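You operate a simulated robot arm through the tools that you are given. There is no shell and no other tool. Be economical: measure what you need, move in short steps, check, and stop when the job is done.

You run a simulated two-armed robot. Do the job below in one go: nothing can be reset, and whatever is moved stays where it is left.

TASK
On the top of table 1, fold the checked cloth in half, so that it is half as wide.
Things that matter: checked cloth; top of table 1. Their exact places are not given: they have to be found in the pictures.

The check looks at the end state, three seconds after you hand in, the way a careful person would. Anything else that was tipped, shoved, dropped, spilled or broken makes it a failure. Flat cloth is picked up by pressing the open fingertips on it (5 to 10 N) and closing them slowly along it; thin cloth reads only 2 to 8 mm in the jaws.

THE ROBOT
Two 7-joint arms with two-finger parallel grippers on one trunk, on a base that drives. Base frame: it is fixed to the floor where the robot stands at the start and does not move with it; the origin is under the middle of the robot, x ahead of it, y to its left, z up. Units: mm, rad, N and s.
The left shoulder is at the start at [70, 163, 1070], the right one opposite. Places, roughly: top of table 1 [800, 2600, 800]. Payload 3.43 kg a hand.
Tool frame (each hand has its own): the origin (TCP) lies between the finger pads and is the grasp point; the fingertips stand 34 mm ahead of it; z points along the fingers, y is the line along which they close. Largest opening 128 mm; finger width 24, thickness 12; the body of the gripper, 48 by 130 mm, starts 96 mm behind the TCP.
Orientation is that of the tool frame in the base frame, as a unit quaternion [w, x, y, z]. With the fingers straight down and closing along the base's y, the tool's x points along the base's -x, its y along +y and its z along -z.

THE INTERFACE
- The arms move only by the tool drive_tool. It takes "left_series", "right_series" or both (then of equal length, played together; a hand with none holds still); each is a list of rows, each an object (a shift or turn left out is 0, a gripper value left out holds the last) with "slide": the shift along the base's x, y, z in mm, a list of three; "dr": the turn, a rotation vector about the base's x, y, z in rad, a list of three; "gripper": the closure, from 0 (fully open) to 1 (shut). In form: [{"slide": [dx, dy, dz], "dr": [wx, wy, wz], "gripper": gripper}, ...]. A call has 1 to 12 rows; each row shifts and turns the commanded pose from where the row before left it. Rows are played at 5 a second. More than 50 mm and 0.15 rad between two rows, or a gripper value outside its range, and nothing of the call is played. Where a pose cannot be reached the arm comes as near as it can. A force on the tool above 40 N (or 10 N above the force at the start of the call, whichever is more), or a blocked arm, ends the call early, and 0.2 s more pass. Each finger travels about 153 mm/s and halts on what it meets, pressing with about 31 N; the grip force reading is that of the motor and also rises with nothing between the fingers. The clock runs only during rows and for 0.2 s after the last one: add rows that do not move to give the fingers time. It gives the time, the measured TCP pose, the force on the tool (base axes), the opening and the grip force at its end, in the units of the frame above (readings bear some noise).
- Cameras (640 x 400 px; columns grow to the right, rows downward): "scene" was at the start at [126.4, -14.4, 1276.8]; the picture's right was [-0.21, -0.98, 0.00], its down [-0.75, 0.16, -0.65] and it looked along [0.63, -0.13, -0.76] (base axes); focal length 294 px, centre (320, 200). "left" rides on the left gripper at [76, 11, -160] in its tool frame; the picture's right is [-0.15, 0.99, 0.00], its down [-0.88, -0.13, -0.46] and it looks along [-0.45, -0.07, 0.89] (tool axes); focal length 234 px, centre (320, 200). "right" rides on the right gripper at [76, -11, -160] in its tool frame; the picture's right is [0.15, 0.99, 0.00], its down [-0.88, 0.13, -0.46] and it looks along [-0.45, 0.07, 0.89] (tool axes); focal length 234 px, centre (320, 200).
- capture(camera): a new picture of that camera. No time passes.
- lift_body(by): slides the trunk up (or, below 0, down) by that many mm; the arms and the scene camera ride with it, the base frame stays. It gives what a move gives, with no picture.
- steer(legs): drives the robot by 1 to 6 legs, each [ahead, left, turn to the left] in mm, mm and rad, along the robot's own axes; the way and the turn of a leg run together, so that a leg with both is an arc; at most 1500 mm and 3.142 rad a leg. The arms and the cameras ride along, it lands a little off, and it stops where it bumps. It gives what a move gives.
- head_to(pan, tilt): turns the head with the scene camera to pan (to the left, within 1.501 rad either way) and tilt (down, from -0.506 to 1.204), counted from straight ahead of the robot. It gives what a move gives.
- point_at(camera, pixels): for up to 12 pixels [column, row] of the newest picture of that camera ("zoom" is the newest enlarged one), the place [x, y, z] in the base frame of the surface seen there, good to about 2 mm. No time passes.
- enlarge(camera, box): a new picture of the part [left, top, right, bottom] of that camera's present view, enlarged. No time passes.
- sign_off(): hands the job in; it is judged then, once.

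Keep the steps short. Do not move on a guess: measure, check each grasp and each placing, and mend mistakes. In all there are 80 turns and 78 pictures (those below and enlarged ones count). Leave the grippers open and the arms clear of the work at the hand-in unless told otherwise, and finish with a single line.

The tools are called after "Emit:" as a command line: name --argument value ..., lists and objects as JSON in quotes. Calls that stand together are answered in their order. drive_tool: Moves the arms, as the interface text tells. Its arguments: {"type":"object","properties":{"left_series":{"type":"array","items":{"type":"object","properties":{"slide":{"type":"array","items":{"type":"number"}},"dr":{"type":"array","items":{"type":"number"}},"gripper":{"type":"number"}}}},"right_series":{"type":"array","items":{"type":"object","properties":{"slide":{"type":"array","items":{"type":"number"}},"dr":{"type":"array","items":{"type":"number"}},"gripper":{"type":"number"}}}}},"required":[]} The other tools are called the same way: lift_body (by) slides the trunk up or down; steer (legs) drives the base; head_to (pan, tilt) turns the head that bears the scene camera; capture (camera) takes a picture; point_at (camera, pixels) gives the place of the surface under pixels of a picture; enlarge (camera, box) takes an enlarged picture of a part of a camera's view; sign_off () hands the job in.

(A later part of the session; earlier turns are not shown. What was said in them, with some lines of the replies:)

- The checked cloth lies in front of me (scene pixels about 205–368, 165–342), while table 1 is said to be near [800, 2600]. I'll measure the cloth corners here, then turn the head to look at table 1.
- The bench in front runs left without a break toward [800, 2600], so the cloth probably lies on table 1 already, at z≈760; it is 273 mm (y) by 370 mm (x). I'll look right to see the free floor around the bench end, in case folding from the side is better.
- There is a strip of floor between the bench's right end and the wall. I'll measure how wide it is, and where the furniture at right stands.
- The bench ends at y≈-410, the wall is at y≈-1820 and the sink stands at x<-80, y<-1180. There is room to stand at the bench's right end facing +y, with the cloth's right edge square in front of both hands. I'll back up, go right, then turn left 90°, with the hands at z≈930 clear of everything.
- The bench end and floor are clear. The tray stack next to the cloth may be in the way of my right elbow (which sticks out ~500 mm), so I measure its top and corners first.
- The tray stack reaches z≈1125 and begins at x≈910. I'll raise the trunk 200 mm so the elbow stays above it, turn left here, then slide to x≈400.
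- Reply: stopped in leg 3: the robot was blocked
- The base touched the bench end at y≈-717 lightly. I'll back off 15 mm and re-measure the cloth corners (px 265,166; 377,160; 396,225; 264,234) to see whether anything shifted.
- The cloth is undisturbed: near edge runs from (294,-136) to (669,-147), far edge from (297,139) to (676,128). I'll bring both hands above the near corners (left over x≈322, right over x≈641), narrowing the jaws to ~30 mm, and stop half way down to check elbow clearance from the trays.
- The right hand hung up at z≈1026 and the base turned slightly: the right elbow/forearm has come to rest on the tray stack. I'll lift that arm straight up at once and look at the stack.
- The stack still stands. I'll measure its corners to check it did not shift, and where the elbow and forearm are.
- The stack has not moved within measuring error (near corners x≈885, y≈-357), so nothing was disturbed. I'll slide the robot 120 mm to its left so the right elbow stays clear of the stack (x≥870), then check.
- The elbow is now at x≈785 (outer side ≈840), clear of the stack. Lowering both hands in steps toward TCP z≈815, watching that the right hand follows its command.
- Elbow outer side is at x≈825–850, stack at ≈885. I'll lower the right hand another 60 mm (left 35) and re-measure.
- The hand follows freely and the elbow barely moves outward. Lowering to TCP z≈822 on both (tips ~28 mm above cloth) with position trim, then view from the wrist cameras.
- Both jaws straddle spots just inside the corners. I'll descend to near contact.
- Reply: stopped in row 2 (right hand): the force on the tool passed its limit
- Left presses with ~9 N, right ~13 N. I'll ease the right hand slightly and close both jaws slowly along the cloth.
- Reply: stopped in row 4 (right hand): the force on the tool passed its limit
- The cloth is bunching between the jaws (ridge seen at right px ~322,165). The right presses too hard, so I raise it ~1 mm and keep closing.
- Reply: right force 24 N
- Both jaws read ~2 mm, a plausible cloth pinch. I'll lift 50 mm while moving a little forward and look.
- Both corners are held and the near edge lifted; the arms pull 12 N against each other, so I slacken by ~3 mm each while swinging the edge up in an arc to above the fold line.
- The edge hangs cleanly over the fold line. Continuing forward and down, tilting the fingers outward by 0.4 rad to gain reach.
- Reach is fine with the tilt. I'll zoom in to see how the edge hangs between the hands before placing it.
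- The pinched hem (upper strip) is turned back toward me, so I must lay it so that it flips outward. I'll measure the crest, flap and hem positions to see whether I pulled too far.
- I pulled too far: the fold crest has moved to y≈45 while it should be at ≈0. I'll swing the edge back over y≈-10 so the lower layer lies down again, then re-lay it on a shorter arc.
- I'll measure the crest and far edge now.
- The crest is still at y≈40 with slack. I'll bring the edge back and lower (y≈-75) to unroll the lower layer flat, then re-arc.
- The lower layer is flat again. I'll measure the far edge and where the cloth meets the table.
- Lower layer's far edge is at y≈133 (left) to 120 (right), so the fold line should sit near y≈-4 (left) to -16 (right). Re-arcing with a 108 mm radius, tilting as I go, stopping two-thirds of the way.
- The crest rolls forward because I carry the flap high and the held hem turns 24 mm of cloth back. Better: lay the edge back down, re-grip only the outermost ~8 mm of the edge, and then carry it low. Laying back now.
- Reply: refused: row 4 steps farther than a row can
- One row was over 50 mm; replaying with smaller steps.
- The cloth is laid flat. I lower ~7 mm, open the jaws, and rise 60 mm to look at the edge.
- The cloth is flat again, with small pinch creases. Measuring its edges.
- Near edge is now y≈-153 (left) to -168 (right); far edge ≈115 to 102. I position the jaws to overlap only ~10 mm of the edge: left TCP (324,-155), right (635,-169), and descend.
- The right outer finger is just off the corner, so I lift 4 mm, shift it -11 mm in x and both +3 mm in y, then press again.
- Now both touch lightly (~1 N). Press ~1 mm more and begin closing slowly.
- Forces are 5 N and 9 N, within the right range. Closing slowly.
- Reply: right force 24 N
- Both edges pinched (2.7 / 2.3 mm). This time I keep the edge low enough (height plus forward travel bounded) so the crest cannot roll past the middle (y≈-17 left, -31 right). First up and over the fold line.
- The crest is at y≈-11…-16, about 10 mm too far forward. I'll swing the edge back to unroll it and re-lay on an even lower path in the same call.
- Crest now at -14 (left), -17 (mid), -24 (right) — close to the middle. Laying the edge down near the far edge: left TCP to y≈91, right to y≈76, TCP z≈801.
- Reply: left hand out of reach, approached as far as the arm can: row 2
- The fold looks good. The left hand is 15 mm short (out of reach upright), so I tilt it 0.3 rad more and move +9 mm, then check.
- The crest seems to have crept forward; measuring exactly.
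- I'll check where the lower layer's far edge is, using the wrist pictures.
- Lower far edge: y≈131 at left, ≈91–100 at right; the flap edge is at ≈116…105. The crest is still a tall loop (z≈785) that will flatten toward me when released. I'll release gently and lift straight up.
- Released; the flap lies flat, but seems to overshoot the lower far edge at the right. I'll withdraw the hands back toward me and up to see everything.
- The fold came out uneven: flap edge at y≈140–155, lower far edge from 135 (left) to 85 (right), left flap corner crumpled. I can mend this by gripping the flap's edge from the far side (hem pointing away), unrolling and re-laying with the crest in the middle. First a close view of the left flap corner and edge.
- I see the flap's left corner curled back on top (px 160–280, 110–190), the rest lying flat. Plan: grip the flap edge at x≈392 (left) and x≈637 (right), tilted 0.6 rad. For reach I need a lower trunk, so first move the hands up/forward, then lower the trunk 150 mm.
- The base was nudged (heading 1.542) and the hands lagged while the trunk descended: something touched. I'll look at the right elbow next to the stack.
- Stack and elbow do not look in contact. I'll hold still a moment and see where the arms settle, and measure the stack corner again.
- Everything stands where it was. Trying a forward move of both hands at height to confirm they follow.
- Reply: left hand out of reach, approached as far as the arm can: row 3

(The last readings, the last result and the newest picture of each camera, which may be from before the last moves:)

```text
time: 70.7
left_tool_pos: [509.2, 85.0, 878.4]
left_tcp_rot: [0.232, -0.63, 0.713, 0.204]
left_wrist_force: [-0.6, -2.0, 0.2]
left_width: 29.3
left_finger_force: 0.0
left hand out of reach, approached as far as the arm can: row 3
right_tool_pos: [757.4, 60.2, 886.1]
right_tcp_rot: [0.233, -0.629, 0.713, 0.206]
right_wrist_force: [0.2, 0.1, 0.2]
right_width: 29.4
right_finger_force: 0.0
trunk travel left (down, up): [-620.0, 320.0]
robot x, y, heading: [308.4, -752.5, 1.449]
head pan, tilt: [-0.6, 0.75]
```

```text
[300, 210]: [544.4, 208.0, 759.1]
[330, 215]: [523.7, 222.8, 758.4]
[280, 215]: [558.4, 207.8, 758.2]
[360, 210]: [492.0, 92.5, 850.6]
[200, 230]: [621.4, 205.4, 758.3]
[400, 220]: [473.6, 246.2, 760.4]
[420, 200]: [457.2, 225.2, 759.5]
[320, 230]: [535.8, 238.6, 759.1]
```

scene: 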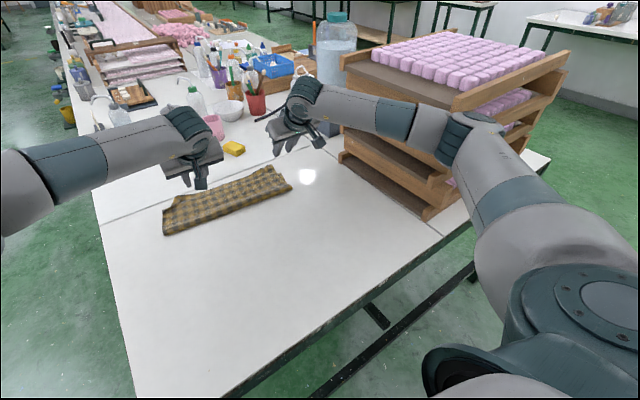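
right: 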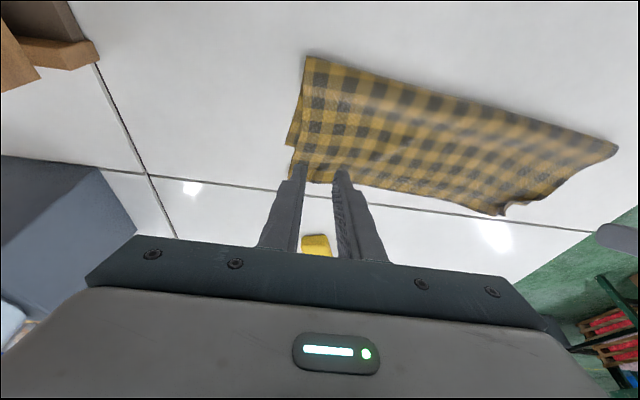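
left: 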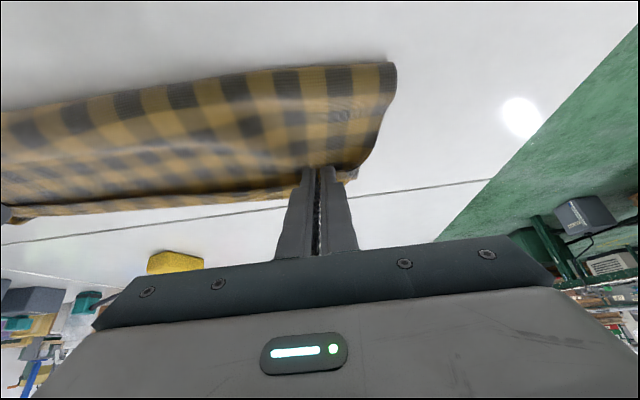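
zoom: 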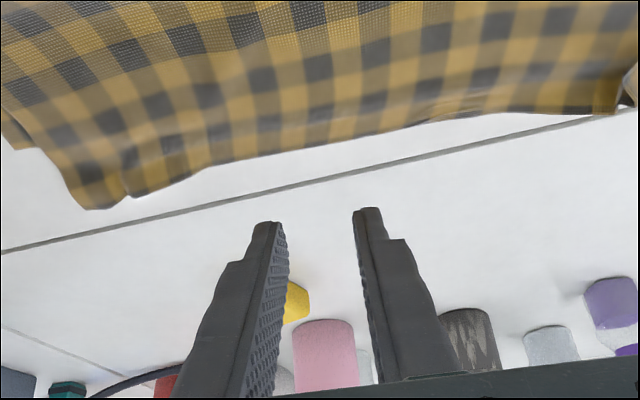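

The base got pushed back and turned (heading 1.449): with the low trunk the right elbow presses on the stack's near corner as the arm extends. I'll back the base off at once, then straighten it, and raise the trunk again to the height that worked.

Emit:
steer --legs '[[-60, 0, 0], [0, 60, 0]]'

Emit:
lift_body --by 130

Emit:
steer --legs '[[0, 0, 0.122], [70, 0, 0]]'

Emit:
capture --camera "scene"

Emit:
point_at --camera "scene" --pixels '[[426, 218], [440, 225], [445, 230], [420, 215], [350, 160], [410, 210]]'

```text
time: 71.5
left_tool_pos: [507.4, 84.0, 864.8]
left_tcp_rot: [0.227, -0.632, 0.715, 0.197]
left_wrist_force: [-0.4, 0.2, -0.5]
left_width: 29.2
left_finger_force: 0.0
right_tool_pos: [763.4, 59.0, 884.1]
right_tcp_rot: [0.233, -0.626, 0.717, 0.2]
right_wrist_force: [0.3, -0.3, -0.2]
right_width: 29.5
right_finger_force: 0.1
trunk travel left (down, up): [-620.0, 320.0]
robot x, y, heading: [305.9, -764.0, 1.446]
head pan, tilt: [-0.6, 0.75]
stopped in leg 1: the robot was blocked; the commanded pose is now the measured one
```

```text
time: 73.1
left_tool_pos: [511.7, 96.8, 981.4]
left_tcp_rot: [0.22, -0.634, 0.716, 0.195]
left_wrist_force: [-0.5, 0.3, -0.3]
left_width: 29.6
left_finger_force: 0.2
right_tool_pos: [764.4, 75.2, 995.5]
right_tcp_rot: [0.224, -0.63, 0.716, 0.199]
right_wrist_force: [-0.7, -0.2, 1.2]
right_width: 29.3
right_finger_force: 0.1
trunk travel left (down, up): [-750.0, 190.0]
robot x, y, heading: [308.8, -767.2, 1.455]
head pan, tilt: [-0.6, 0.75]
```

```text
time: 74.7
left_tool_pos: [409.4, 169.4, 976.5]
left_tcp_rot: [0.206, -0.675, 0.678, 0.206]
left_wrist_force: [0.2, 0.9, -0.3]
left_width: 29.4
left_finger_force: 0.0
right_tool_pos: [662.4, 174.8, 990.5]
right_tcp_rot: [0.21, -0.672, 0.678, 0.209]
right_wrist_force: [0.1, 1.3, -0.8]
right_width: 29.6
right_finger_force: 0.0
trunk travel left (down, up): [-750.0, 190.0]
robot x, y, heading: [311.1, -716.0, 1.569]
head pan, tilt: [-0.6, 0.75]
stopped in leg 2: the robot was blocked; the commanded pose is now the measured one
```

```text
19 pictures are left
```

scene: 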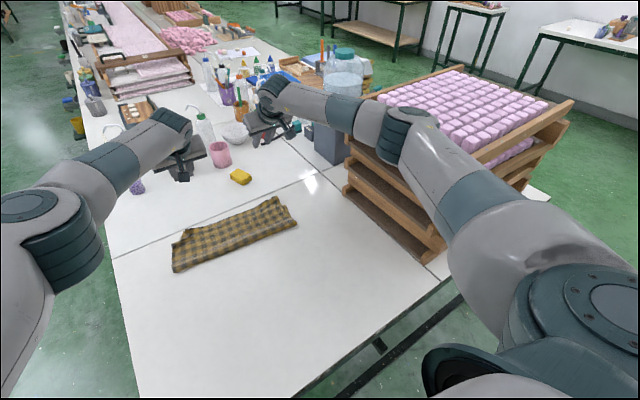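

```text
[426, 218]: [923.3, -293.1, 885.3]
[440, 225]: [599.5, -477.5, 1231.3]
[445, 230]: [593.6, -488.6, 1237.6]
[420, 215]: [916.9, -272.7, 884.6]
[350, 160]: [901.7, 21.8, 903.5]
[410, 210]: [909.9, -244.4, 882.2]
```

Freed and straight again. I'll step the base to x≈270 just off the bench, look at the cloth and verify the stack corner.

Emit:
steer --legs '[[-12, 42, 0]]'

Emit:
head_to --pan -0.25 --tilt 0.8

Emit:
capture --camera "scene"

```text
time: 75.6
left_tool_pos: [373.1, 150.1, 981.4]
left_tcp_rot: [0.208, -0.673, 0.679, 0.209]
left_wrist_force: [0.1, -0.3, -0.9]
left_width: 29.5
left_finger_force: 0.1
right_tool_pos: [628.1, 157.4, 994.6]
right_tcp_rot: [0.211, -0.669, 0.68, 0.212]
right_wrist_force: [0.8, -0.2, -1.0]
right_width: 29.5
right_finger_force: 0.1
trunk travel left (down, up): [-750.0, 190.0]
robot x, y, heading: [267.6, -729.5, 1.568]
head pan, tilt: [-0.6, 0.75]
```

```text
time: 76.5
left_tool_pos: [370.5, 150.4, 981.6]
left_tcp_rot: [0.208, -0.674, 0.677, 0.209]
left_wrist_force: [-0.1, 0.5, 0.5]
left_width: 29.3
left_finger_force: 0.0
right_tool_pos: [625.3, 155.4, 995.1]
right_tcp_rot: [0.212, -0.67, 0.679, 0.211]
right_wrist_force: [-0.7, 0.0, 0.7]
right_width: 29.3
right_finger_force: 0.2
trunk travel left (down, up): [-750.0, 190.0]
robot x, y, heading: [265.4, -723.2, 1.565]
head pan, tilt: [-0.25, 0.799]
```

```text
18 pictures are left
```

scene: 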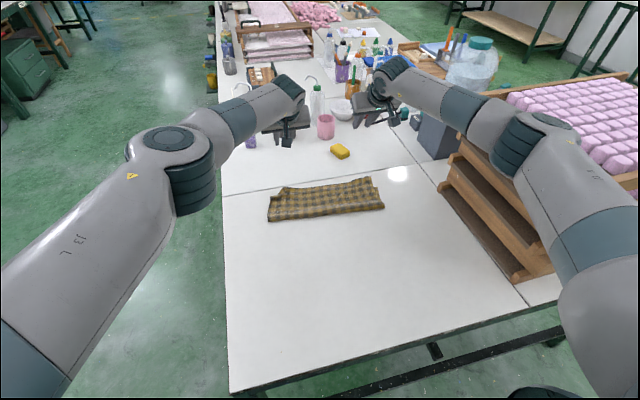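

Emit:
point_at --camera "scene" --pixels '[[516, 281], [441, 189], [269, 220], [383, 208], [370, 179], [340, 181], [310, 185], [296, 188], [285, 187], [382, 192], [340, 150]]'

```text
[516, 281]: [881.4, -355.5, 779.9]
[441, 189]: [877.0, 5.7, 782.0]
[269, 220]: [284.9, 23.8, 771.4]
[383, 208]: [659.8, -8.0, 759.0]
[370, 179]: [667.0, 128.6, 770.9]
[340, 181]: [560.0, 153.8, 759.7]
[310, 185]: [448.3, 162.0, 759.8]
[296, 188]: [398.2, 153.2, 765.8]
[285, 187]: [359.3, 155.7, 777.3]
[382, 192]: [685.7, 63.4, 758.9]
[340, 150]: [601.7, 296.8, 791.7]
```

Nothing else moved (stack corner still at 881,-355). Flap edge: y≈150 at x=392, ≈139 at x=637. I tilt both hands to 0.9 rad and bring them just above the flap edge.

Emit:
drive_tool --left_series '[{"slide": [4, -6, -35], "dr": [0.149, 0, 0]}, {"slide": [4, -6, -35], "dr": [0.149, 0, 0]}, {"slide": [4, -6, -35]}, {"slide": [4, -6, -35]}, {"slide": [5, -5, -30]}, {}]' --right_series '[{"slide": [2, -9, -35], "dr": [0.149, 0, 0]}, {"slide": [2, -9, -35], "dr": [0.149, 0, 0]}, {"slide": [3, -9, -40]}, {"slide": [3, -9, -40]}, {"slide": [2, -9, -33]}, {}]'

Emit:
capture --camera "left"

Emit:
capture --camera "right"

```text
time: 77.9
left_tool_pos: [393.3, 123.6, 811.4]
left_tcp_rot: [0.306, -0.635, 0.639, 0.307]
left_wrist_force: [-0.6, -0.4, -0.4]
left_width: 29.3
left_finger_force: 0.1
right_tool_pos: [636.5, 109.1, 812.6]
right_tcp_rot: [0.31, -0.631, 0.64, 0.31]
right_wrist_force: [-0.8, 0.5, -1.1]
right_width: 29.4
right_finger_force: 0.2
trunk travel left (down, up): [-750.0, 190.0]
robot x, y, heading: [273.3, -728.7, 1.567]
head pan, tilt: [-0.25, 0.799]
```

```text
17 pictures are left
```

left: 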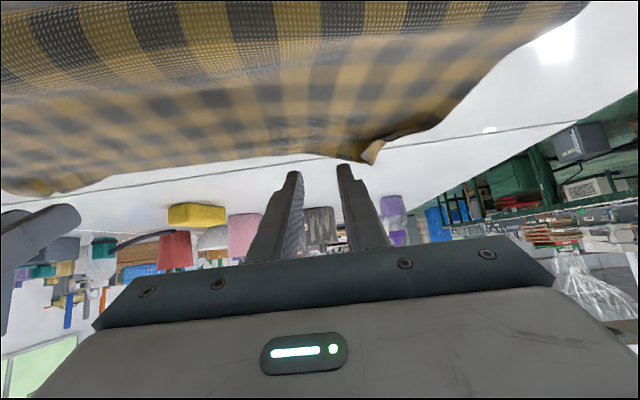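

```text
16 pictures are left
```

right: 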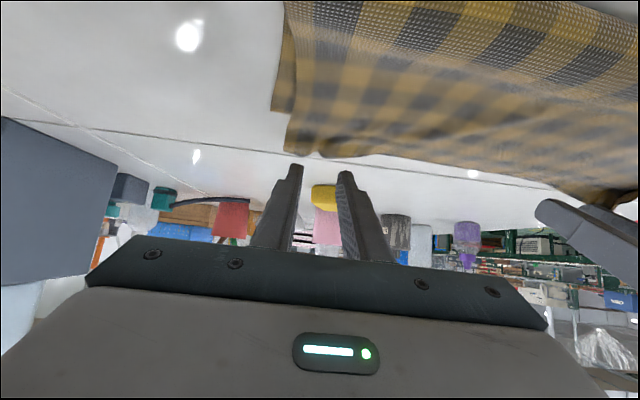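

Both hands are in place above the edge. Descending to contact.

Emit:
drive_tool --left_series '[{"slide": [2, -2, -8]}, {"slide": [0, 0, -7]}, {"slide": [0, 0, -2]}, {"slide": [0, 0, -1.5]}, {}]' --right_series '[{"slide": [0, 0, -8]}, {"slide": [0, 0, -7]}, {"slide": [0, 0, -2]}, {"slide": [0, 0, -1.5]}, {}]'

```text
time: 79.1
left_tool_pos: [393.8, 118.5, 794.5]
left_tcp_rot: [0.306, -0.635, 0.639, 0.306]
left_wrist_force: [0.3, -0.9, -0.3]
left_width: 29.4
left_finger_force: 0.0
right_tool_pos: [636.3, 111.4, 793.9]
right_tcp_rot: [0.309, -0.631, 0.64, 0.31]
right_wrist_force: [-0.1, 0.0, -0.4]
right_width: 29.1
right_finger_force: 0.1
trunk travel left (down, up): [-750.0, 190.0]
robot x, y, heading: [267.0, -727.0, 1.566]
head pan, tilt: [-0.25, 0.799]
```

Emit:
drive_tool --left_series '[{"slide": [0, 0, -2]}, {"slide": [0, 0, -1.2]}, {}]' --right_series '[{"slide": [0, 0, -1.8]}, {"slide": [0, 0, -1]}, {}]'

```text
time: 79.9
left_tool_pos: [393.9, 118.2, 794.0]
left_tcp_rot: [0.308, -0.634, 0.64, 0.307]
left_wrist_force: [-0.3, -0.1, -0.7]
left_width: 29.4
left_finger_force: 0.1
left hand out of reach, approached as far as the arm can: row 1
right_tool_pos: [635.5, 110.1, 791.6]
right_tcp_rot: [0.309, -0.631, 0.641, 0.31]
right_wrist_force: [-0.1, -0.7, 2.6]
right_width: 29.5
right_finger_force: 0.2
trunk travel left (down, up): [-750.0, 190.0]
robot x, y, heading: [268.6, -728.1, 1.564]
head pan, tilt: [-0.25, 0.799]
```

The right touches (~3 N); the left is at its reach limit, so I shift it slightly inward (-6, -7) with a little more tilt and press.

Emit:
drive_tool --left_series '[{"slide": [-6, -7, 1], "dr": [0.08, 0, 0]}, {"slide": [0, 0, -2.5]}, {"slide": [0, 0, -1.5]}, {"slide": [0, 0, -1]}, {}]' --right_series '[{}, {"slide": [0, 0, -0.5]}, {}, {"slide": [0, 0, -0.3]}, {}]'

```text
time: 81.1
left_tool_pos: [387.6, 112.3, 791.4]
left_tcp_rot: [0.332, -0.622, 0.626, 0.332]
left_wrist_force: [1.1, 0.5, 3.7]
left_width: 29.3
left_finger_force: 0.0
right_tool_pos: [636.0, 112.7, 791.2]
right_tcp_rot: [0.309, -0.631, 0.64, 0.311]
right_wrist_force: [0.2, 0.9, 5.0]
right_width: 29.6
right_finger_force: 0.0
trunk travel left (down, up): [-750.0, 190.0]
robot x, y, heading: [271.5, -723.1, 1.574]
head pan, tilt: [-0.25, 0.799]
```

Both press (4 and 5 N). I press ~0.7 mm more and close slowly.

Emit:
drive_tool --left_series '[{"slide": [0, 0, -1], "gripper": 0.79}, {"gripper": 0.81}, {"gripper": 0.83}, {"gripper": 0.85}, {"gripper": 0.87}, {"gripper": 0.89}, {"gripper": 0.91}, {"gripper": 0.93}, {"gripper": 0.95}, {"gripper": 0.98}, {"gripper": 1.0}, {}]' --right_series '[{"slide": [0, 0, -0.5], "gripper": 0.79}, {"gripper": 0.81}, {"gripper": 0.83}, {"gripper": 0.85}, {"gripper": 0.87}, {"gripper": 0.89}, {"gripper": 0.91}, {"gripper": 0.93}, {"gripper": 0.95}, {"gripper": 0.98}, {"gripper": 1.0}, {}]'

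Emit:
drive_tool --left_series '[{"slide": [0, 0, 8]}, {"slide": [0, -10, 20]}, {"slide": [0, -15, 20]}, {}]' --right_series '[{"slide": [0, 0, 8]}, {"slide": [0, -10, 20]}, {"slide": [0, -15, 20]}, {}]'

Emit:
enlarge --camera "scene" --box '[240, 120, 432, 240]'

```text
time: 83.7
left_tool_pos: [386.4, 110.6, 789.9]
left_tcp_rot: [0.332, -0.623, 0.626, 0.332]
left_wrist_force: [5.1, -0.2, 4.3]
left_width: 1.9
left_finger_force: 31.2
right_tool_pos: [634.8, 110.7, 791.5]
right_tcp_rot: [0.31, -0.631, 0.641, 0.31]
right_wrist_force: [-4.6, 0.3, 6.0]
right_width: 2.8
right_finger_force: 30.5
trunk travel left (down, up): [-750.0, 190.0]
robot x, y, heading: [267.8, -725.5, 1.565]
head pan, tilt: [-0.25, 0.799]
```

```text
time: 84.7
left_tool_pos: [386.0, 88.6, 837.0]
left_tcp_rot: [0.331, -0.623, 0.626, 0.332]
left_wrist_force: [5.5, -1.3, -0.3]
left_width: 1.5
left_finger_force: 31.6
right_tool_pos: [636.0, 87.0, 837.0]
right_tcp_rot: [0.31, -0.631, 0.64, 0.311]
right_wrist_force: [-5.8, 1.1, -0.5]
right_width: 2.5
right_finger_force: 30.1
trunk travel left (down, up): [-750.0, 190.0]
robot x, y, heading: [269.0, -726.3, 1.564]
head pan, tilt: [-0.25, 0.799]
```

```text
3.33 times, centred on (336, 180) of scene
```

zoom: 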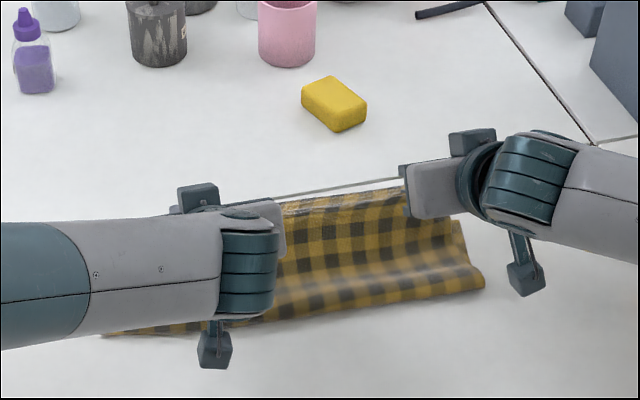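

Flap edge is held by both hands (1.5 / 2.5 mm). Now I carry it back over and fully unfold, pulling until the cloth is taut so it squares up and comes nearer.

Emit:
drive_tool --left_series '[{"slide": [0, -30, 25], "dr": [-0.149, 0, 0]}, {"slide": [0, -35, 20], "dr": [-0.149, 0, 0]}, {"slide": [0, -40, 5], "dr": [-0.149, 0, 0]}, {"slide": [0, -40, -5], "dr": [-0.149, 0, 0]}, {"slide": [0, -35, -20], "dr": [-0.149, 0, 0]}, {"slide": [0, -35, -30], "dr": [-0.149, 0, 0]}, {"slide": [0, -15, -8], "dr": [-0.08, 0, 0]}, {"slide": [0, -15, -6]}, {"slide": [0, -12, -4]}, {}]' --right_series '[{"slide": [0, -30, 25], "dr": [-0.149, 0, 0]}, {"slide": [0, -35, 20], "dr": [-0.149, 0, 0]}, {"slide": [0, -40, 5], "dr": [-0.149, 0, 0]}, {"slide": [0, -40, -5], "dr": [-0.149, 0, 0]}, {"slide": [0, -35, -20], "dr": [-0.149, 0, 0]}, {"slide": [0, -35, -30], "dr": [-0.149, 0, 0]}, {"slide": [0, -15, -8]}, {"slide": [0, -15, -6]}, {"slide": [0, -12, -4]}, {}]'

Emit:
enlarge --camera "scene" --box '[240, 140, 432, 260]'

Emit:
point_at --camera "zoom" --pixels '[[110, 200], [200, 170], [300, 160], [400, 150], [450, 145], [300, 300], [480, 240], [120, 260], [130, 320]]'

```text
time: 86.9
left_tool_pos: [385.2, -171.7, 814.3]
left_tcp_rot: [0.004, -0.705, 0.709, -0.001]
left_wrist_force: [6.4, -0.5, 0.4]
left_width: 1.6
left_finger_force: 31.4
right_tool_pos: [634.4, -173.3, 817.2]
right_tcp_rot: [0.008, -0.703, 0.711, 0.002]
right_wrist_force: [-5.0, 0.4, -0.5]
right_width: 2.5
right_finger_force: 30.7
trunk travel left (down, up): [-750.0, 190.0]
robot x, y, heading: [269.3, -731.6, 1.561]
head pan, tilt: [-0.25, 0.799]
```

```text
3.33 times, centred on (336, 200) of scene
```

zoom: 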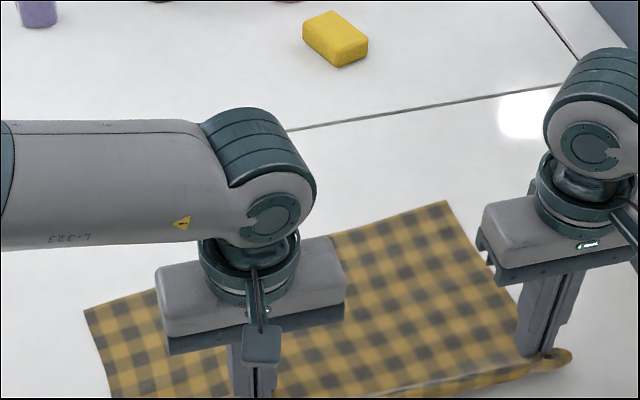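

```text
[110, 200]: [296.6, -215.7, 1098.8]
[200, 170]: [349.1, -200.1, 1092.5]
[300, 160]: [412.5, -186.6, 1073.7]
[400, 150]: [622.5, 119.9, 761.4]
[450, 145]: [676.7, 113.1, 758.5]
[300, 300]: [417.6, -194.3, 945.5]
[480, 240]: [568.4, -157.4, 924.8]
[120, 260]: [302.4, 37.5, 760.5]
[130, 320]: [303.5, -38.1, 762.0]
```

The cloth seems rotated: the far edge slopes. Measuring its corners and viewing from the left wrist.

Emit:
point_at --camera "zoom" --pixels '[[87, 313], [150, 292], [335, 237], [445, 204], [500, 285], [110, 385], [568, 358], [400, 385]]'

Emit:
capture --camera "scene"

```text
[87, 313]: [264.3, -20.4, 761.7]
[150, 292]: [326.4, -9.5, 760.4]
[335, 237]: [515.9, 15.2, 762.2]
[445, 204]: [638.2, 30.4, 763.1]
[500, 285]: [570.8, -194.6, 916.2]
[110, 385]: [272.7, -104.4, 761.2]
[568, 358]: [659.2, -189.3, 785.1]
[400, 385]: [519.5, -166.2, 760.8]
```

```text
13 pictures are left
```

scene: 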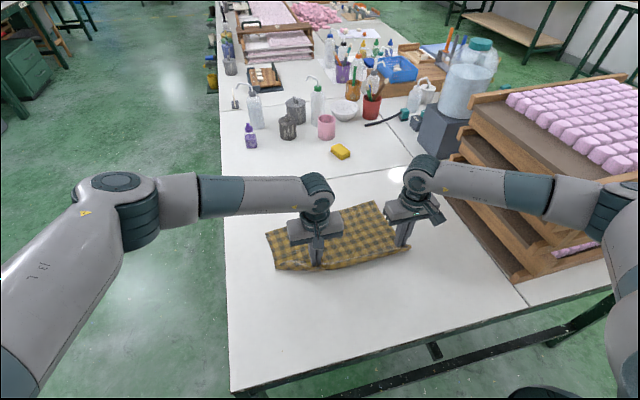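

The right side is unfolded, the left seems not fully. I'll lay the edge down, open, withdraw upward and look.

Emit:
drive_tool --left_series '[{"slide": [0, -5, -10]}, {"slide": [0, 0, -5], "gripper": 0.9}, {"gripper": 0.77}, {}, {"slide": [0, 0, 30]}, {"slide": [-20, -35, 30]}, {"slide": [-40, -30, 10]}, {"slide": [-40, 0, 0]}, {"slide": [-40, 0, 0]}, {}]' --right_series '[{"slide": [0, -5, -10]}, {"slide": [0, 0, -7], "gripper": 0.9}, {"gripper": 0.77}, {}, {"slide": [0, 0, 40]}, {"slide": [0, 0, 45]}, {"slide": [0, 0, 45]}, {"slide": [0, 0, 0]}, {"slide": [0, 0, 0]}, {}]'

Emit:
enlarge --camera "scene" --box '[230, 170, 438, 300]'

Emit:
point_at --camera "zoom" --pixels '[[110, 195], [450, 100], [540, 235], [150, 300], [150, 250], [300, 290], [300, 200], [400, 270], [200, 290], [450, 260]]'

```text
refused: row 6 steps farther than a row can; nothing moved
```

```text
3.08 times, centred on (334, 235) of scene
```

zoom: 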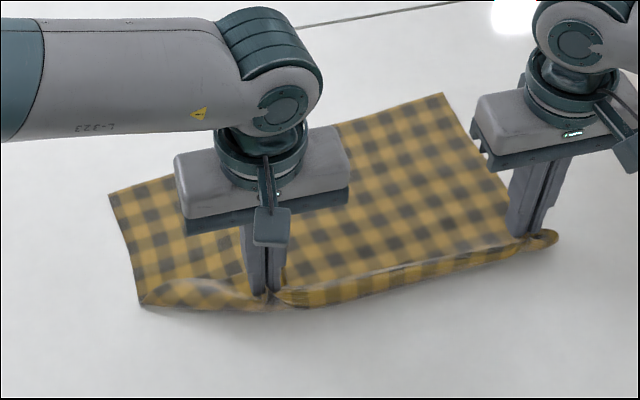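

```text
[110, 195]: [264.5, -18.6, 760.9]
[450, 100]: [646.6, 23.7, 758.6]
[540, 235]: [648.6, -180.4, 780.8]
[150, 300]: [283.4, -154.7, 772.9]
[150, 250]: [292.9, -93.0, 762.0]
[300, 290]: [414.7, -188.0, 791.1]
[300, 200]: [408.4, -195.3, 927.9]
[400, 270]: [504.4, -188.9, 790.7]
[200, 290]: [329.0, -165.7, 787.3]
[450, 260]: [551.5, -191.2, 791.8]
```

Now I see it: the cloth is unfolded with the near hem rolled over as a tube and its edge already pointing away from me — good for laying. The cloth is rotated by 0.13 rad (far edge from (264,-20) to (638,30)). I'll roll the held edge forward low, square to that far edge: left to about (364,-22), right to (609,10).

Emit:
drive_tool --left_series '[{"slide": [-3, 15, 20], "dr": [0.149, 0, 0]}, {"slide": [-4, 22, 12], "dr": [0.149, 0, 0]}, {"slide": [-4, 24, 3], "dr": [0.149, 0, 0]}, {"slide": [-4, 24, -5], "dr": [0.149, 0, 0]}, {"slide": [-3, 20, -12], "dr": [0.149, 0, 0]}, {"slide": [-3, 10, -10], "dr": [0.149, 0, 0]}, {}]' --right_series '[{"slide": [-4, 18, 20], "dr": [0.149, 0, 0]}, {"slide": [-4, 28, 12], "dr": [0.149, 0, 0]}, {"slide": [-4, 30, 3], "dr": [0.149, 0, 0]}, {"slide": [-4, 30, -5], "dr": [0.149, 0, 0]}, {"slide": [-4, 26, -12], "dr": [0.149, 0, 0]}, {"slide": [-5, 16, -12], "dr": [0.149, 0, 0]}, {}]'

Emit:
enlarge --camera "scene" --box '[230, 160, 438, 290]'

Emit:
capture --camera "left"

```text
time: 88.5
left_tool_pos: [366.0, -56.9, 822.6]
left_tcp_rot: [0.308, -0.634, 0.639, 0.307]
left_wrist_force: [5.3, 0.4, -0.1]
left_width: 1.9
left_finger_force: 30.7
right_tool_pos: [614.6, -34.6, 830.6]
right_tcp_rot: [0.278, -0.645, 0.655, 0.277]
right_wrist_force: [-5.0, -0.5, 0.1]
right_width: 2.7
right_finger_force: 30.8
right hand out of reach, approached as far as the arm can: row 6
trunk travel left (down, up): [-750.0, 190.0]
robot x, y, heading: [263.9, -725.0, 1.566]
head pan, tilt: [-0.25, 0.799]
```

```text
3.08 times, centred on (334, 225) of scene
```

zoom: 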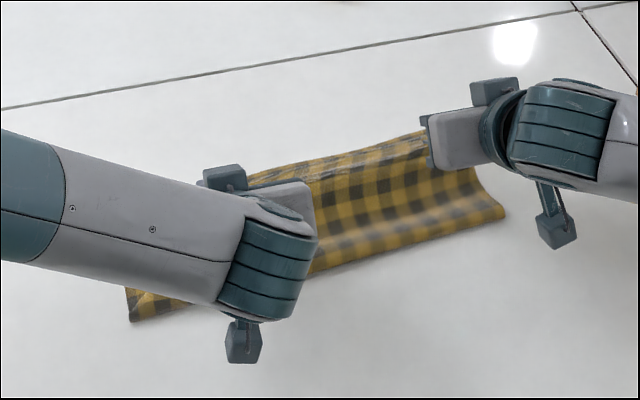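

```text
10 pictures are left
```

left: 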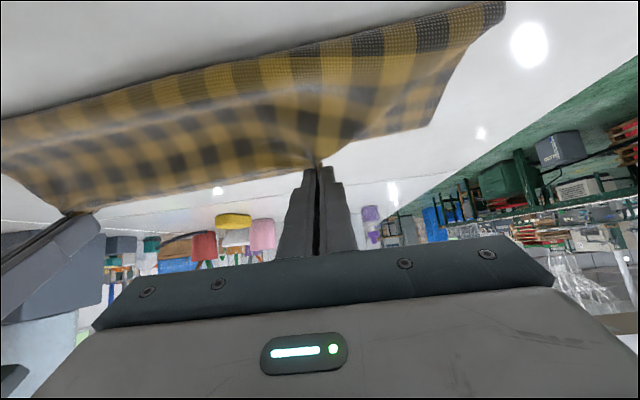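

The flap is rolled over nicely. Measuring crest, flap edge and any visible lower far edge.

Emit:
point_at --camera "zoom" --pixels '[[131, 319], [330, 270], [503, 217], [475, 168], [425, 134], [260, 172], [350, 150], [128, 290], [485, 185]]'

Emit:
point_at --camera "left" --pixels '[[440, 112], [430, 125], [400, 130], [200, 185], [80, 210], [500, 8], [360, 140]]'

```text
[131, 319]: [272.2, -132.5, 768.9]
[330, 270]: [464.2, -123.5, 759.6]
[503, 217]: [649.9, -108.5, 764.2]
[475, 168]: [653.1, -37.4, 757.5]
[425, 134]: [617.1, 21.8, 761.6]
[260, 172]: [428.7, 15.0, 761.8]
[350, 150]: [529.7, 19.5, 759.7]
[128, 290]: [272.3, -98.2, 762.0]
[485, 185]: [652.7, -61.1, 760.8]
```

```text
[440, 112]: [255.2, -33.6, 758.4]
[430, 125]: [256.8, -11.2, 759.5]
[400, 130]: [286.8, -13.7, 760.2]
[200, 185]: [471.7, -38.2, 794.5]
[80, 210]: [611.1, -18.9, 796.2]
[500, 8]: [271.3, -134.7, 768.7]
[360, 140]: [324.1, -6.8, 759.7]
```

Lower layer: crest (-132…-108) to far edge (-13…22) is 118–134 mm, close to half. I now lay the flap edge the last ~24 mm forward and down onto the far edge.

Emit:
drive_tool --left_series '[{"slide": [0, 8, -9]}, {"slide": [0, 8, -8]}, {"slide": [0, 8, -6]}, {}]' --right_series '[{"slide": [-1, 9, -11]}, {"slide": [-1, 9, -10]}, {"slide": [0, 7, -8]}, {}]'

Emit:
capture --camera "left"

Emit:
point_at --camera "left" --pixels '[[280, 170], [200, 185], [80, 205], [360, 150], [430, 125], [400, 140], [440, 100], [500, 10]]'

```text
time: 89.5
left_tool_pos: [367.6, -31.3, 799.3]
left_tcp_rot: [0.306, -0.635, 0.639, 0.306]
left_wrist_force: [3.0, -0.5, -0.3]
left_width: 1.9
left_finger_force: 30.8
right_tool_pos: [612.7, -9.1, 800.5]
right_tcp_rot: [0.278, -0.646, 0.655, 0.277]
right_wrist_force: [-2.3, -0.3, 0.3]
right_width: 2.6
right_finger_force: 31.0
trunk travel left (down, up): [-750.0, 190.0]
robot x, y, heading: [267.6, -731.1, 1.567]
head pan, tilt: [-0.25, 0.799]
```

```text
9 pictures are left
```

left: 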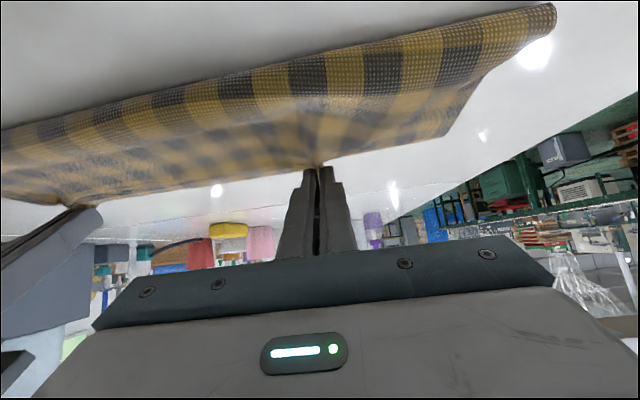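

```text
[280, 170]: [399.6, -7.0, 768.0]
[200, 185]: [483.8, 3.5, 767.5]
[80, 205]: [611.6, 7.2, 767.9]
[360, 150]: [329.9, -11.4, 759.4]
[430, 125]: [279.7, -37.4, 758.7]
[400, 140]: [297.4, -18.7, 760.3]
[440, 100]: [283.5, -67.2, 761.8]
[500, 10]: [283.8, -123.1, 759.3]
```

Flap edge lies just over the lower far edge. Releasing, and withdrawing the fingers back along their own axis, then up.

Emit:
drive_tool --left_series '[{"slide": [0, 0, -3], "gripper": 0.97}, {"gripper": 0.92}, {"gripper": 0.84}, {}, {"slide": [0, -4, 12]}, {"slide": [0, -12, 25]}, {"slide": [-10, -15, 35]}, {"slide": [-35, -15, 30]}, {"slide": [-40, -20, 15]}, {"slide": [-40, -20, 0]}, {}]' --right_series '[{"slide": [0, 0, -3], "gripper": 0.97}, {"gripper": 0.92}, {"gripper": 0.84}, {}, {"slide": [0, -4, 12]}, {"slide": [0, -10, 25]}, {"slide": [0, -5, 40]}, {"slide": [0, 0, 45]}, {"slide": [0, 0, 45]}, {"slide": [0, 0, 40]}, {}]'

Emit:
enlarge --camera "scene" --box '[230, 160, 438, 290]'

```text
time: 91.9
left_tool_pos: [239.6, -117.7, 915.8]
left_tcp_rot: [0.308, -0.635, 0.639, 0.306]
left_wrist_force: [-0.1, -0.8, -0.7]
left_width: 20.5
left_finger_force: 0.0
right_tool_pos: [609.8, -25.4, 1007.6]
right_tcp_rot: [0.28, -0.646, 0.655, 0.277]
right_wrist_force: [0.7, -0.7, 0.2]
right_width: 20.8
right_finger_force: 0.1
trunk travel left (down, up): [-750.0, 190.0]
robot x, y, heading: [270.1, -728.0, 1.566]
head pan, tilt: [-0.25, 0.799]
```

```text
3.08 times, centred on (334, 225) of scene
```

zoom: 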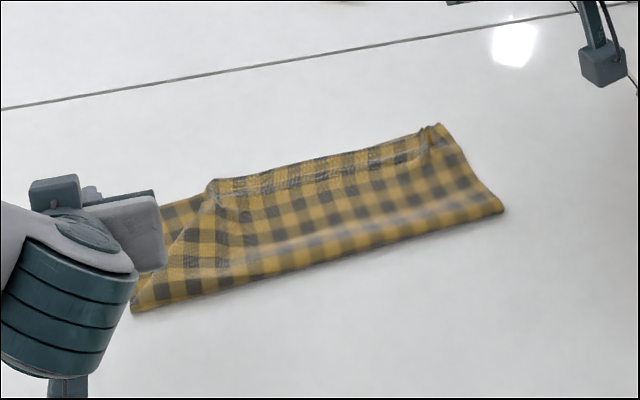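

The right and middle lie well, aligned with the far edge. The left flap corner looks turned in. I move the left hand away and zoom in.

Emit:
drive_tool --left_series '[{"slide": [-30, -25, 25], "dr": [-0.149, 0, 0]}, {"slide": [-30, -25, 25], "dr": [-0.149, 0, 0]}, {"slide": [-30, -25, 20], "dr": [-0.149, 0, 0]}, {"slide": [-20, -25, 10], "dr": [-0.149, 0, 0]}, {}]'

Emit:
enlarge --camera "scene" --box '[258, 200, 338, 270]'

Emit:
point_at --camera "zoom" --pixels '[[320, 110], [200, 150], [230, 200], [150, 300], [280, 150], [110, 190], [110, 340], [200, 250], [260, 180], [180, 320], [340, 200], [130, 250]]'

```text
time: 93.1
left_tool_pos: [130.4, -218.4, 993.2]
left_tcp_rot: [0.108, -0.697, 0.702, 0.104]
left_wrist_force: [-0.2, -0.3, 0.0]
left_width: 20.6
left_finger_force: 0.0
right_tool_pos: [608.5, -27.6, 1005.1]
right_tcp_rot: [0.279, -0.646, 0.655, 0.277]
right_wrist_force: [0.3, 0.9, 0.4]
right_width: 20.5
right_finger_force: 0.0
trunk travel left (down, up): [-750.0, 190.0]
robot x, y, heading: [265.0, -726.9, 1.569]
head pan, tilt: [-0.25, 0.799]
```

```text
5.71 times, centred on (298, 235) of scene
```

zoom: 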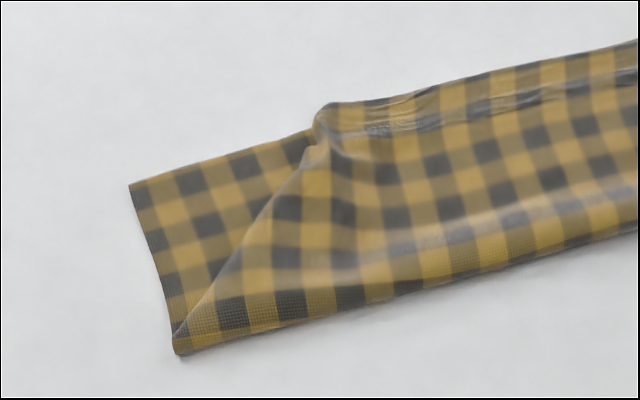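

```text
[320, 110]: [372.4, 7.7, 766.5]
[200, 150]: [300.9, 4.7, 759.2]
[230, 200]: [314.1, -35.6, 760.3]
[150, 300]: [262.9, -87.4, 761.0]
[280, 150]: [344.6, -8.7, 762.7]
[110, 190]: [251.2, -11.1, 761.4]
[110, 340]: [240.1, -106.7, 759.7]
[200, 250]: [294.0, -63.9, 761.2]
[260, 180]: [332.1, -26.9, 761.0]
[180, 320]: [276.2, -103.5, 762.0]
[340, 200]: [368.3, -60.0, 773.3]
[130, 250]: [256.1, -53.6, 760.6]
```

The left flap corner (a triangle from crest-left (278,-110) to (360,0)) is tucked under between the layers. I'll mend it with the left hand: pinch the flap's top layer just inside the diagonal at about (345,-45), peel that part back, and see the corner open. Approaching.

Emit:
drive_tool --left_series '[{"slide": [35.8, 28.8, -12], "dr": [-0.149, 0, 0], "gripper": 0.77}, {"slide": [35.8, 28.8, -12], "dr": [-0.149, 0, 0]}, {"slide": [35.8, 28.8, -12]}, {"slide": [35.8, 28.8, -12]}, {"slide": [35.8, 28.8, -12]}, {"slide": [36, 29, -12]}, {"slide": [0, 0, -45]}, {"slide": [0, 0, -40]}, {"slide": [0, 0, -25]}, {"slide": [0, 0, -5]}, {}]'

```text
time: 95.5
left_tool_pos: [342.9, -45.6, 806.6]
left_tcp_rot: [0.003, -0.705, 0.709, -0.001]
left_wrist_force: [0.0, 0.0, 0.5]
left_width: 29.3
left_finger_force: 0.1
right_tool_pos: [609.3, -26.6, 1005.8]
right_tcp_rot: [0.279, -0.646, 0.654, 0.277]
right_wrist_force: [-0.8, 0.2, 0.1]
right_width: 20.4
right_finger_force: 0.0
trunk travel left (down, up): [-750.0, 190.0]
robot x, y, heading: [270.4, -725.3, 1.564]
head pan, tilt: [-0.25, 0.799]
```

Pressing gently and closing slowly on the flap's top layer.

Emit:
drive_tool --left_series '[{"slide": [0, 0, -5]}, {"slide": [0, 0, -3.5]}, {"slide": [0, 0, -1], "gripper": 0.79}, {"gripper": 0.82}, {"gripper": 0.85}, {"gripper": 0.87}, {"gripper": 0.9}, {"gripper": 0.92}, {"gripper": 0.95}, {"gripper": 0.97}, {"gripper": 1.0}, {}]'

```text
time: 98.1
left_tool_pos: [342.3, -45.9, 798.4]
left_tcp_rot: [0.004, -0.705, 0.709, 0.0]
left_wrist_force: [0.5, -0.9, 1.2]
left_width: 1.7
left_finger_force: 31.2
right_tool_pos: [609.9, -25.9, 1005.9]
right_tcp_rot: [0.278, -0.646, 0.654, 0.278]
right_wrist_force: [-0.7, 0.3, 0.8]
right_width: 20.6
right_finger_force: 0.1
trunk travel left (down, up): [-750.0, 190.0]
robot x, y, heading: [267.9, -725.8, 1.573]
head pan, tilt: [-0.25, 0.799]
```

Jaws read 1.7 mm. I lift the flap to ~60 mm and look.

Emit:
drive_tool --left_series '[{"slide": [0, -3, 20]}, {"slide": [0, -8, 20]}, {"slide": [0, -15, 20]}, {}, {}]'

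Emit:
enlarge --camera "scene" --box '[230, 160, 438, 290]'

```text
time: 99.3
left_tool_pos: [342.4, -71.4, 859.4]
left_tcp_rot: [0.004, -0.705, 0.709, -0.001]
left_wrist_force: [0.4, -0.4, 0.3]
left_width: 2.1
left_finger_force: 31.7
right_tool_pos: [610.0, -27.5, 1006.3]
right_tcp_rot: [0.279, -0.646, 0.654, 0.278]
right_wrist_force: [0.3, 0.9, 0.0]
right_width: 20.7
right_finger_force: 0.1
trunk travel left (down, up): [-750.0, 190.0]
robot x, y, heading: [269.3, -726.1, 1.564]
head pan, tilt: [-0.25, 0.799]
```

```text
3.08 times, centred on (334, 225) of scene
```

zoom: 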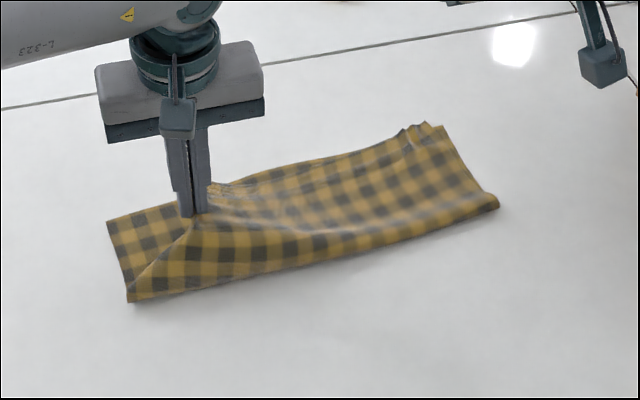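

The flap alone lifts; the lower layer stays. I lift a little more so the corner hangs free, swing it quickly outward (-x,+y), lower it moving slightly inward so the corner trails outward, then release and lift.

Emit:
drive_tool --left_series '[{"slide": [0, -25, 22]}, {}, {}, {"slide": [-28, 38, -12]}, {"slide": [-5, 20, -25]}, {}, {"slide": [8, -3, -25]}, {"slide": [12, -5, -15]}, {"gripper": 0.9}, {"gripper": 0.77}, {"slide": [0, 0, 25]}, {"slide": [0, 0, 45]}]'

Emit:
drive_tool --left_series '[{"slide": [0, -30, 40]}, {"slide": [-30, -35, 15]}, {"slide": [-35, -35, 0]}, {"slide": [-35, -35, 0]}, {"slide": [-40, -20, 0]}, {}]'

Emit:
enlarge --camera "scene" --box '[230, 160, 438, 290]'

```text
time: 101.9
left_tool_pos: [331.8, -47.3, 874.1]
left_tcp_rot: [0.003, -0.705, 0.709, -0.001]
left_wrist_force: [-1.3, -0.4, -0.3]
left_width: 29.6
left_finger_force: 0.0
right_tool_pos: [609.5, -26.6, 1005.5]
right_tcp_rot: [0.279, -0.646, 0.654, 0.277]
right_wrist_force: [0.2, -0.6, -0.5]
right_width: 20.7
right_finger_force: 0.0
trunk travel left (down, up): [-750.0, 190.0]
robot x, y, heading: [266.1, -731.9, 1.567]
head pan, tilt: [-0.25, 0.799]
```

```text
time: 103.3
left_tool_pos: [190.4, -201.0, 928.8]
left_tcp_rot: [0.004, -0.705, 0.709, 0.001]
left_wrist_force: [0.3, -0.3, -0.2]
left_width: 29.2
left_finger_force: 0.0
right_tool_pos: [608.8, -26.6, 1005.4]
right_tcp_rot: [0.279, -0.646, 0.654, 0.277]
right_wrist_force: [-0.7, 0.3, 0.8]
right_width: 20.5
right_finger_force: 0.1
trunk travel left (down, up): [-750.0, 190.0]
robot x, y, heading: [269.4, -727.2, 1.567]
head pan, tilt: [-0.25, 0.799]
```

```text
3.08 times, centred on (334, 225) of scene
```

zoom: 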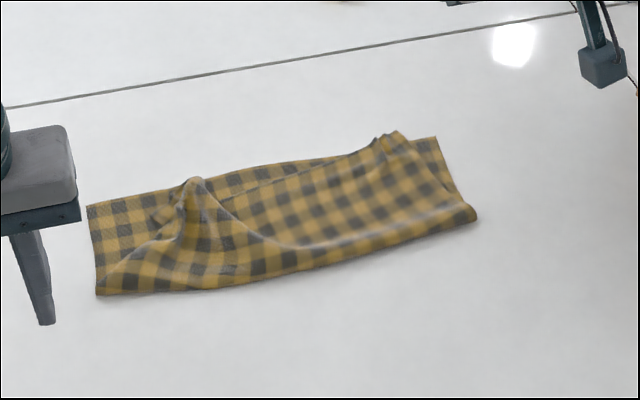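

The flick pulled the flap about 30 mm to the left (hump at zoom 195,185; flap's right corner now at 395,133 while the lower corner is at 437,140). Pulling the flap's right corner back to the right should flatten the hump. Measuring.

Emit:
point_at --camera "zoom" --pixels '[[385, 142], [398, 135], [378, 150], [405, 150], [437, 140], [195, 185], [195, 215], [280, 165], [120, 205], [100, 292], [470, 215], [330, 158]]'

```text
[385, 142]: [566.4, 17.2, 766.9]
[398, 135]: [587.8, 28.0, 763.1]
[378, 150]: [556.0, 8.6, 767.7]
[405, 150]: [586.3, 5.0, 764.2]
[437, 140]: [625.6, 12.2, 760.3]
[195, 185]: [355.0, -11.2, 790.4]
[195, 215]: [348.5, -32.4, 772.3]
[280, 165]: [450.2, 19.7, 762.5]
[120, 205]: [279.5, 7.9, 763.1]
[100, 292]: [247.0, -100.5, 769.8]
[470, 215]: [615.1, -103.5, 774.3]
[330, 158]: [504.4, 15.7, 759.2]
```

I'll use the right hand to pinch the flap near its right corner at about (566,12). Approaching and descending to just above it.

Emit:
drive_tool --right_series '[{"slide": [-9, 8, -42], "dr": [-0.149, 0, 0], "gripper": 0.77}, {"slide": [-9, 8, -42], "dr": [-0.149, 0, 0]}, {"slide": [-9, 8, -42], "dr": [-0.149, 0, 0]}, {"slide": [-9, 8, -40]}, {"slide": [-6, 8, -22]}, {"slide": [0, 0, -10]}, {"slide": [0, 0, -3]}, {}]'

```text
time: 105.1
left_tool_pos: [193.4, -197.1, 925.2]
left_tcp_rot: [0.002, -0.705, 0.709, 0.0]
left_wrist_force: [0.0, -0.8, -0.2]
left_width: 29.5
left_finger_force: 0.1
right_tool_pos: [570.7, 13.7, 799.8]
right_tcp_rot: [0.127, -0.691, 0.7, 0.125]
right_wrist_force: [-0.3, 0.2, -0.5]
right_width: 29.4
right_finger_force: 0.0
trunk travel left (down, up): [-750.0, 190.0]
robot x, y, heading: [265.8, -727.4, 1.567]
head pan, tilt: [-0.25, 0.799]
5 turns are left
```

Near contact. In one go: press, close slowly, lift 8 mm, pull the corner +30 mm in x, lay down, release, rise, and look.

Emit:
drive_tool --right_series '[{"slide": [0, 0, -2]}, {"slide": [0, 0, -0.8], "gripper": 0.79}, {"gripper": 0.82}, {"gripper": 0.84}, {"gripper": 0.87}, {"gripper": 0.89}, {"gripper": 0.92}, {"gripper": 0.94}, {"gripper": 0.97}, {"gripper": 1.0}, {}, {}]'

Emit:
drive_tool --right_series '[{"slide": [0, 0, 10]}, {"slide": [10, -2, 2]}, {"slide": [12, -3, 0]}, {"slide": [12, -3, 0]}, {"slide": [0, 0, -8]}, {"gripper": 0.9}, {"gripper": 0.77}, {}, {"slide": [0, 0, 20]}, {"slide": [0, 0, 45]}, {"slide": [0, -10, 45]}, {}]'

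Emit:
enlarge --camera "scene" --box '[230, 160, 438, 290]'

Emit:
point_at --camera "zoom" --pixels '[[195, 185], [200, 200], [180, 200], [437, 140], [425, 135], [280, 165], [150, 200], [100, 205], [170, 240], [100, 292], [470, 215], [220, 180]]'

```text
time: 107.7
left_tool_pos: [194.5, -198.6, 926.6]
left_tcp_rot: [0.002, -0.705, 0.709, 0.0]
left_wrist_force: [0.0, 0.3, -0.6]
left_width: 29.5
left_finger_force: 0.2
right_tool_pos: [571.1, 13.1, 799.0]
right_tcp_rot: [0.128, -0.692, 0.699, 0.125]
right_wrist_force: [-0.1, 0.7, 1.5]
right_width: 2.0
right_finger_force: 30.9
trunk travel left (down, up): [-750.0, 190.0]
robot x, y, heading: [266.8, -726.9, 1.569]
head pan, tilt: [-0.25, 0.799]
```

```text
time: 110.3
left_tool_pos: [193.6, -197.4, 927.0]
left_tcp_rot: [0.002, -0.705, 0.709, 0.001]
left_wrist_force: [-0.4, -1.1, -0.3]
left_width: 29.3
left_finger_force: 0.0
right_tool_pos: [605.9, -2.5, 911.8]
right_tcp_rot: [0.127, -0.691, 0.7, 0.125]
right_wrist_force: [1.1, -0.1, -0.2]
right_width: 29.3
right_finger_force: 0.0
trunk travel left (down, up): [-750.0, 190.0]
robot x, y, heading: [265.3, -728.2, 1.567]
head pan, tilt: [-0.25, 0.799]
```

```text
3.08 times, centred on (334, 225) of scene
```

zoom: 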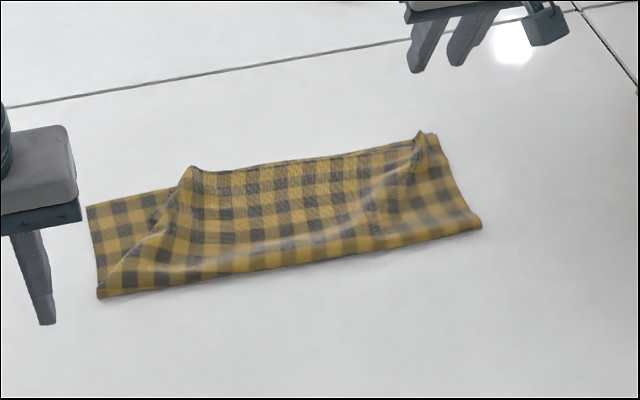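

```text
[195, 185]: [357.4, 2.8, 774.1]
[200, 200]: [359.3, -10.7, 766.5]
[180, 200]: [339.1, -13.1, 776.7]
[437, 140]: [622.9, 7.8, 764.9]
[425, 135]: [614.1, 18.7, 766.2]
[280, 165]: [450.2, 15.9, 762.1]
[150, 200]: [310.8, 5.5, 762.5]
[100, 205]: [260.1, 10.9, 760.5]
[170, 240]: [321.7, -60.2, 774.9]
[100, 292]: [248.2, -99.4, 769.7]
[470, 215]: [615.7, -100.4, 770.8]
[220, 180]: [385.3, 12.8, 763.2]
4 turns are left
```

Much better: the flap's right corner and far edge now line up with the lower layer (622,8 / 614,19), leaving only the left corner tucked and a small raised spot near (350,0). I'll gently pat the raised spots flat with the left fingertips, then withdraw both arms and look.

Emit:
drive_tool --left_series '[{"slide": [30, 38, 0], "gripper": 0.9}, {"slide": [30, 38, 0]}, {"slide": [30, 38, 0]}, {"slide": [30, 38, 0]}, {"slide": [33, 36, 0]}, {"slide": [0, 0, -45]}, {"slide": [0, 0, -45]}, {"slide": [0, 0, -25]}, {"slide": [0, 0, -9]}, {"slide": [0, 0, -2]}, {}]'

Emit:
drive_tool --left_series '[{"slide": [0, 0, 30]}, {"slide": [-22, -35, 0]}, {"slide": [0, -15, -20]}, {"slide": [0, 0, -9]}, {"slide": [0, 0, -1]}, {}]'

Emit:
drive_tool --left_series '[{"slide": [0, 0, 30]}, {"slide": [0, 0, 45]}, {"slide": [-15, -20, 40]}, {"slide": [-35, -35, 0], "gripper": 0}, {"slide": [-35, -35, 0]}, {"slide": [-35, -35, 0]}, {"slide": [-35, -35, 0]}, {}]' --right_series '[{"slide": [0, 0, 40]}, {"slide": [0, 0, 45]}, {"slide": [0, -20, 40]}, {"slide": [0, -40, 0], "gripper": 0}, {"slide": [0, -40, 0]}, {"slide": [0, -20, 0]}, {}, {}]'

Emit:
enlarge --camera "scene" --box '[230, 160, 438, 290]'

Emit:
point_at --camera "zoom" --pixels '[[195, 180], [195, 172], [180, 200], [425, 140], [280, 165], [95, 208], [100, 290], [300, 262], [475, 220], [170, 240]]'

```text
time: 112.7
left_tool_pos: [346.8, -11.3, 801.0]
left_tcp_rot: [0.002, -0.705, 0.709, 0.0]
left_wrist_force: [-0.6, -0.5, 0.3]
left_width: 12.7
left_finger_force: 0.1
right_tool_pos: [605.6, -3.1, 912.2]
right_tcp_rot: [0.128, -0.691, 0.7, 0.124]
right_wrist_force: [-0.2, 0.0, 1.2]
right_width: 29.4
right_finger_force: 0.1
trunk travel left (down, up): [-750.0, 190.0]
robot x, y, heading: [265.8, -728.6, 1.568]
head pan, tilt: [-0.25, 0.799]
```

```text
time: 114.1
left_tool_pos: [323.7, -63.0, 800.3]
left_tcp_rot: [0.001, -0.705, 0.709, 0.001]
left_wrist_force: [0.4, -0.2, 0.1]
left_width: 12.9
left_finger_force: 0.0
right_tool_pos: [606.1, -2.6, 912.5]
right_tcp_rot: [0.127, -0.691, 0.7, 0.126]
right_wrist_force: [-0.2, 0.5, 0.2]
right_width: 29.5
right_finger_force: 0.0
trunk travel left (down, up): [-750.0, 190.0]
robot x, y, heading: [268.7, -732.1, 1.568]
head pan, tilt: [-0.25, 0.799]
```

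```text
time: 115.9
left_tool_pos: [170.6, -224.8, 913.0]
left_tcp_rot: [0.002, -0.705, 0.709, 0.001]
left_wrist_force: [0.2, -0.3, 0.4]
left_width: 127.8
left_finger_force: 0.0
right_tool_pos: [607.4, -123.0, 1038.4]
right_tcp_rot: [0.127, -0.691, 0.7, 0.126]
right_wrist_force: [0.8, 0.0, -0.2]
right_width: 128.1
right_finger_force: 0.0
trunk travel left (down, up): [-750.0, 190.0]
robot x, y, heading: [265.3, -724.6, 1.573]
head pan, tilt: [-0.25, 0.799]
```

```text
3.08 times, centred on (334, 225) of scene
```

zoom: 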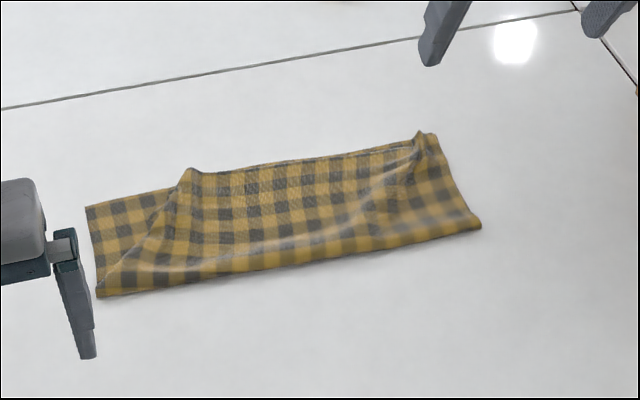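

```text
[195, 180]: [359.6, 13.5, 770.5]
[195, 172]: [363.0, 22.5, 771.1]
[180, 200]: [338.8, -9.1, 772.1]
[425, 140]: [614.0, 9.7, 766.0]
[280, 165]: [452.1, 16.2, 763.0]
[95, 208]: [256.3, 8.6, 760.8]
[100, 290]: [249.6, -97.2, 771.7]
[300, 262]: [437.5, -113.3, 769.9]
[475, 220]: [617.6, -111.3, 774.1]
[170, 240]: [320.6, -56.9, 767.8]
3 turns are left
```

The cloth now measures about 375 × 128 mm, flat to about 12 mm. The long edges line up, apart from the left flap corner, which is tucked between the layers. With three turns left, another try could undo this, and both arms are clear with grippers open, so I hand in.

Emit:
sign_off

```text
The job is handed in.
```

The checked cloth on table 1 is folded to about half its width (about 128 mm, from 273), but the fold is not clean: one flap corner is still tucked between the layers, and the cloth lies a bit off its starting place.
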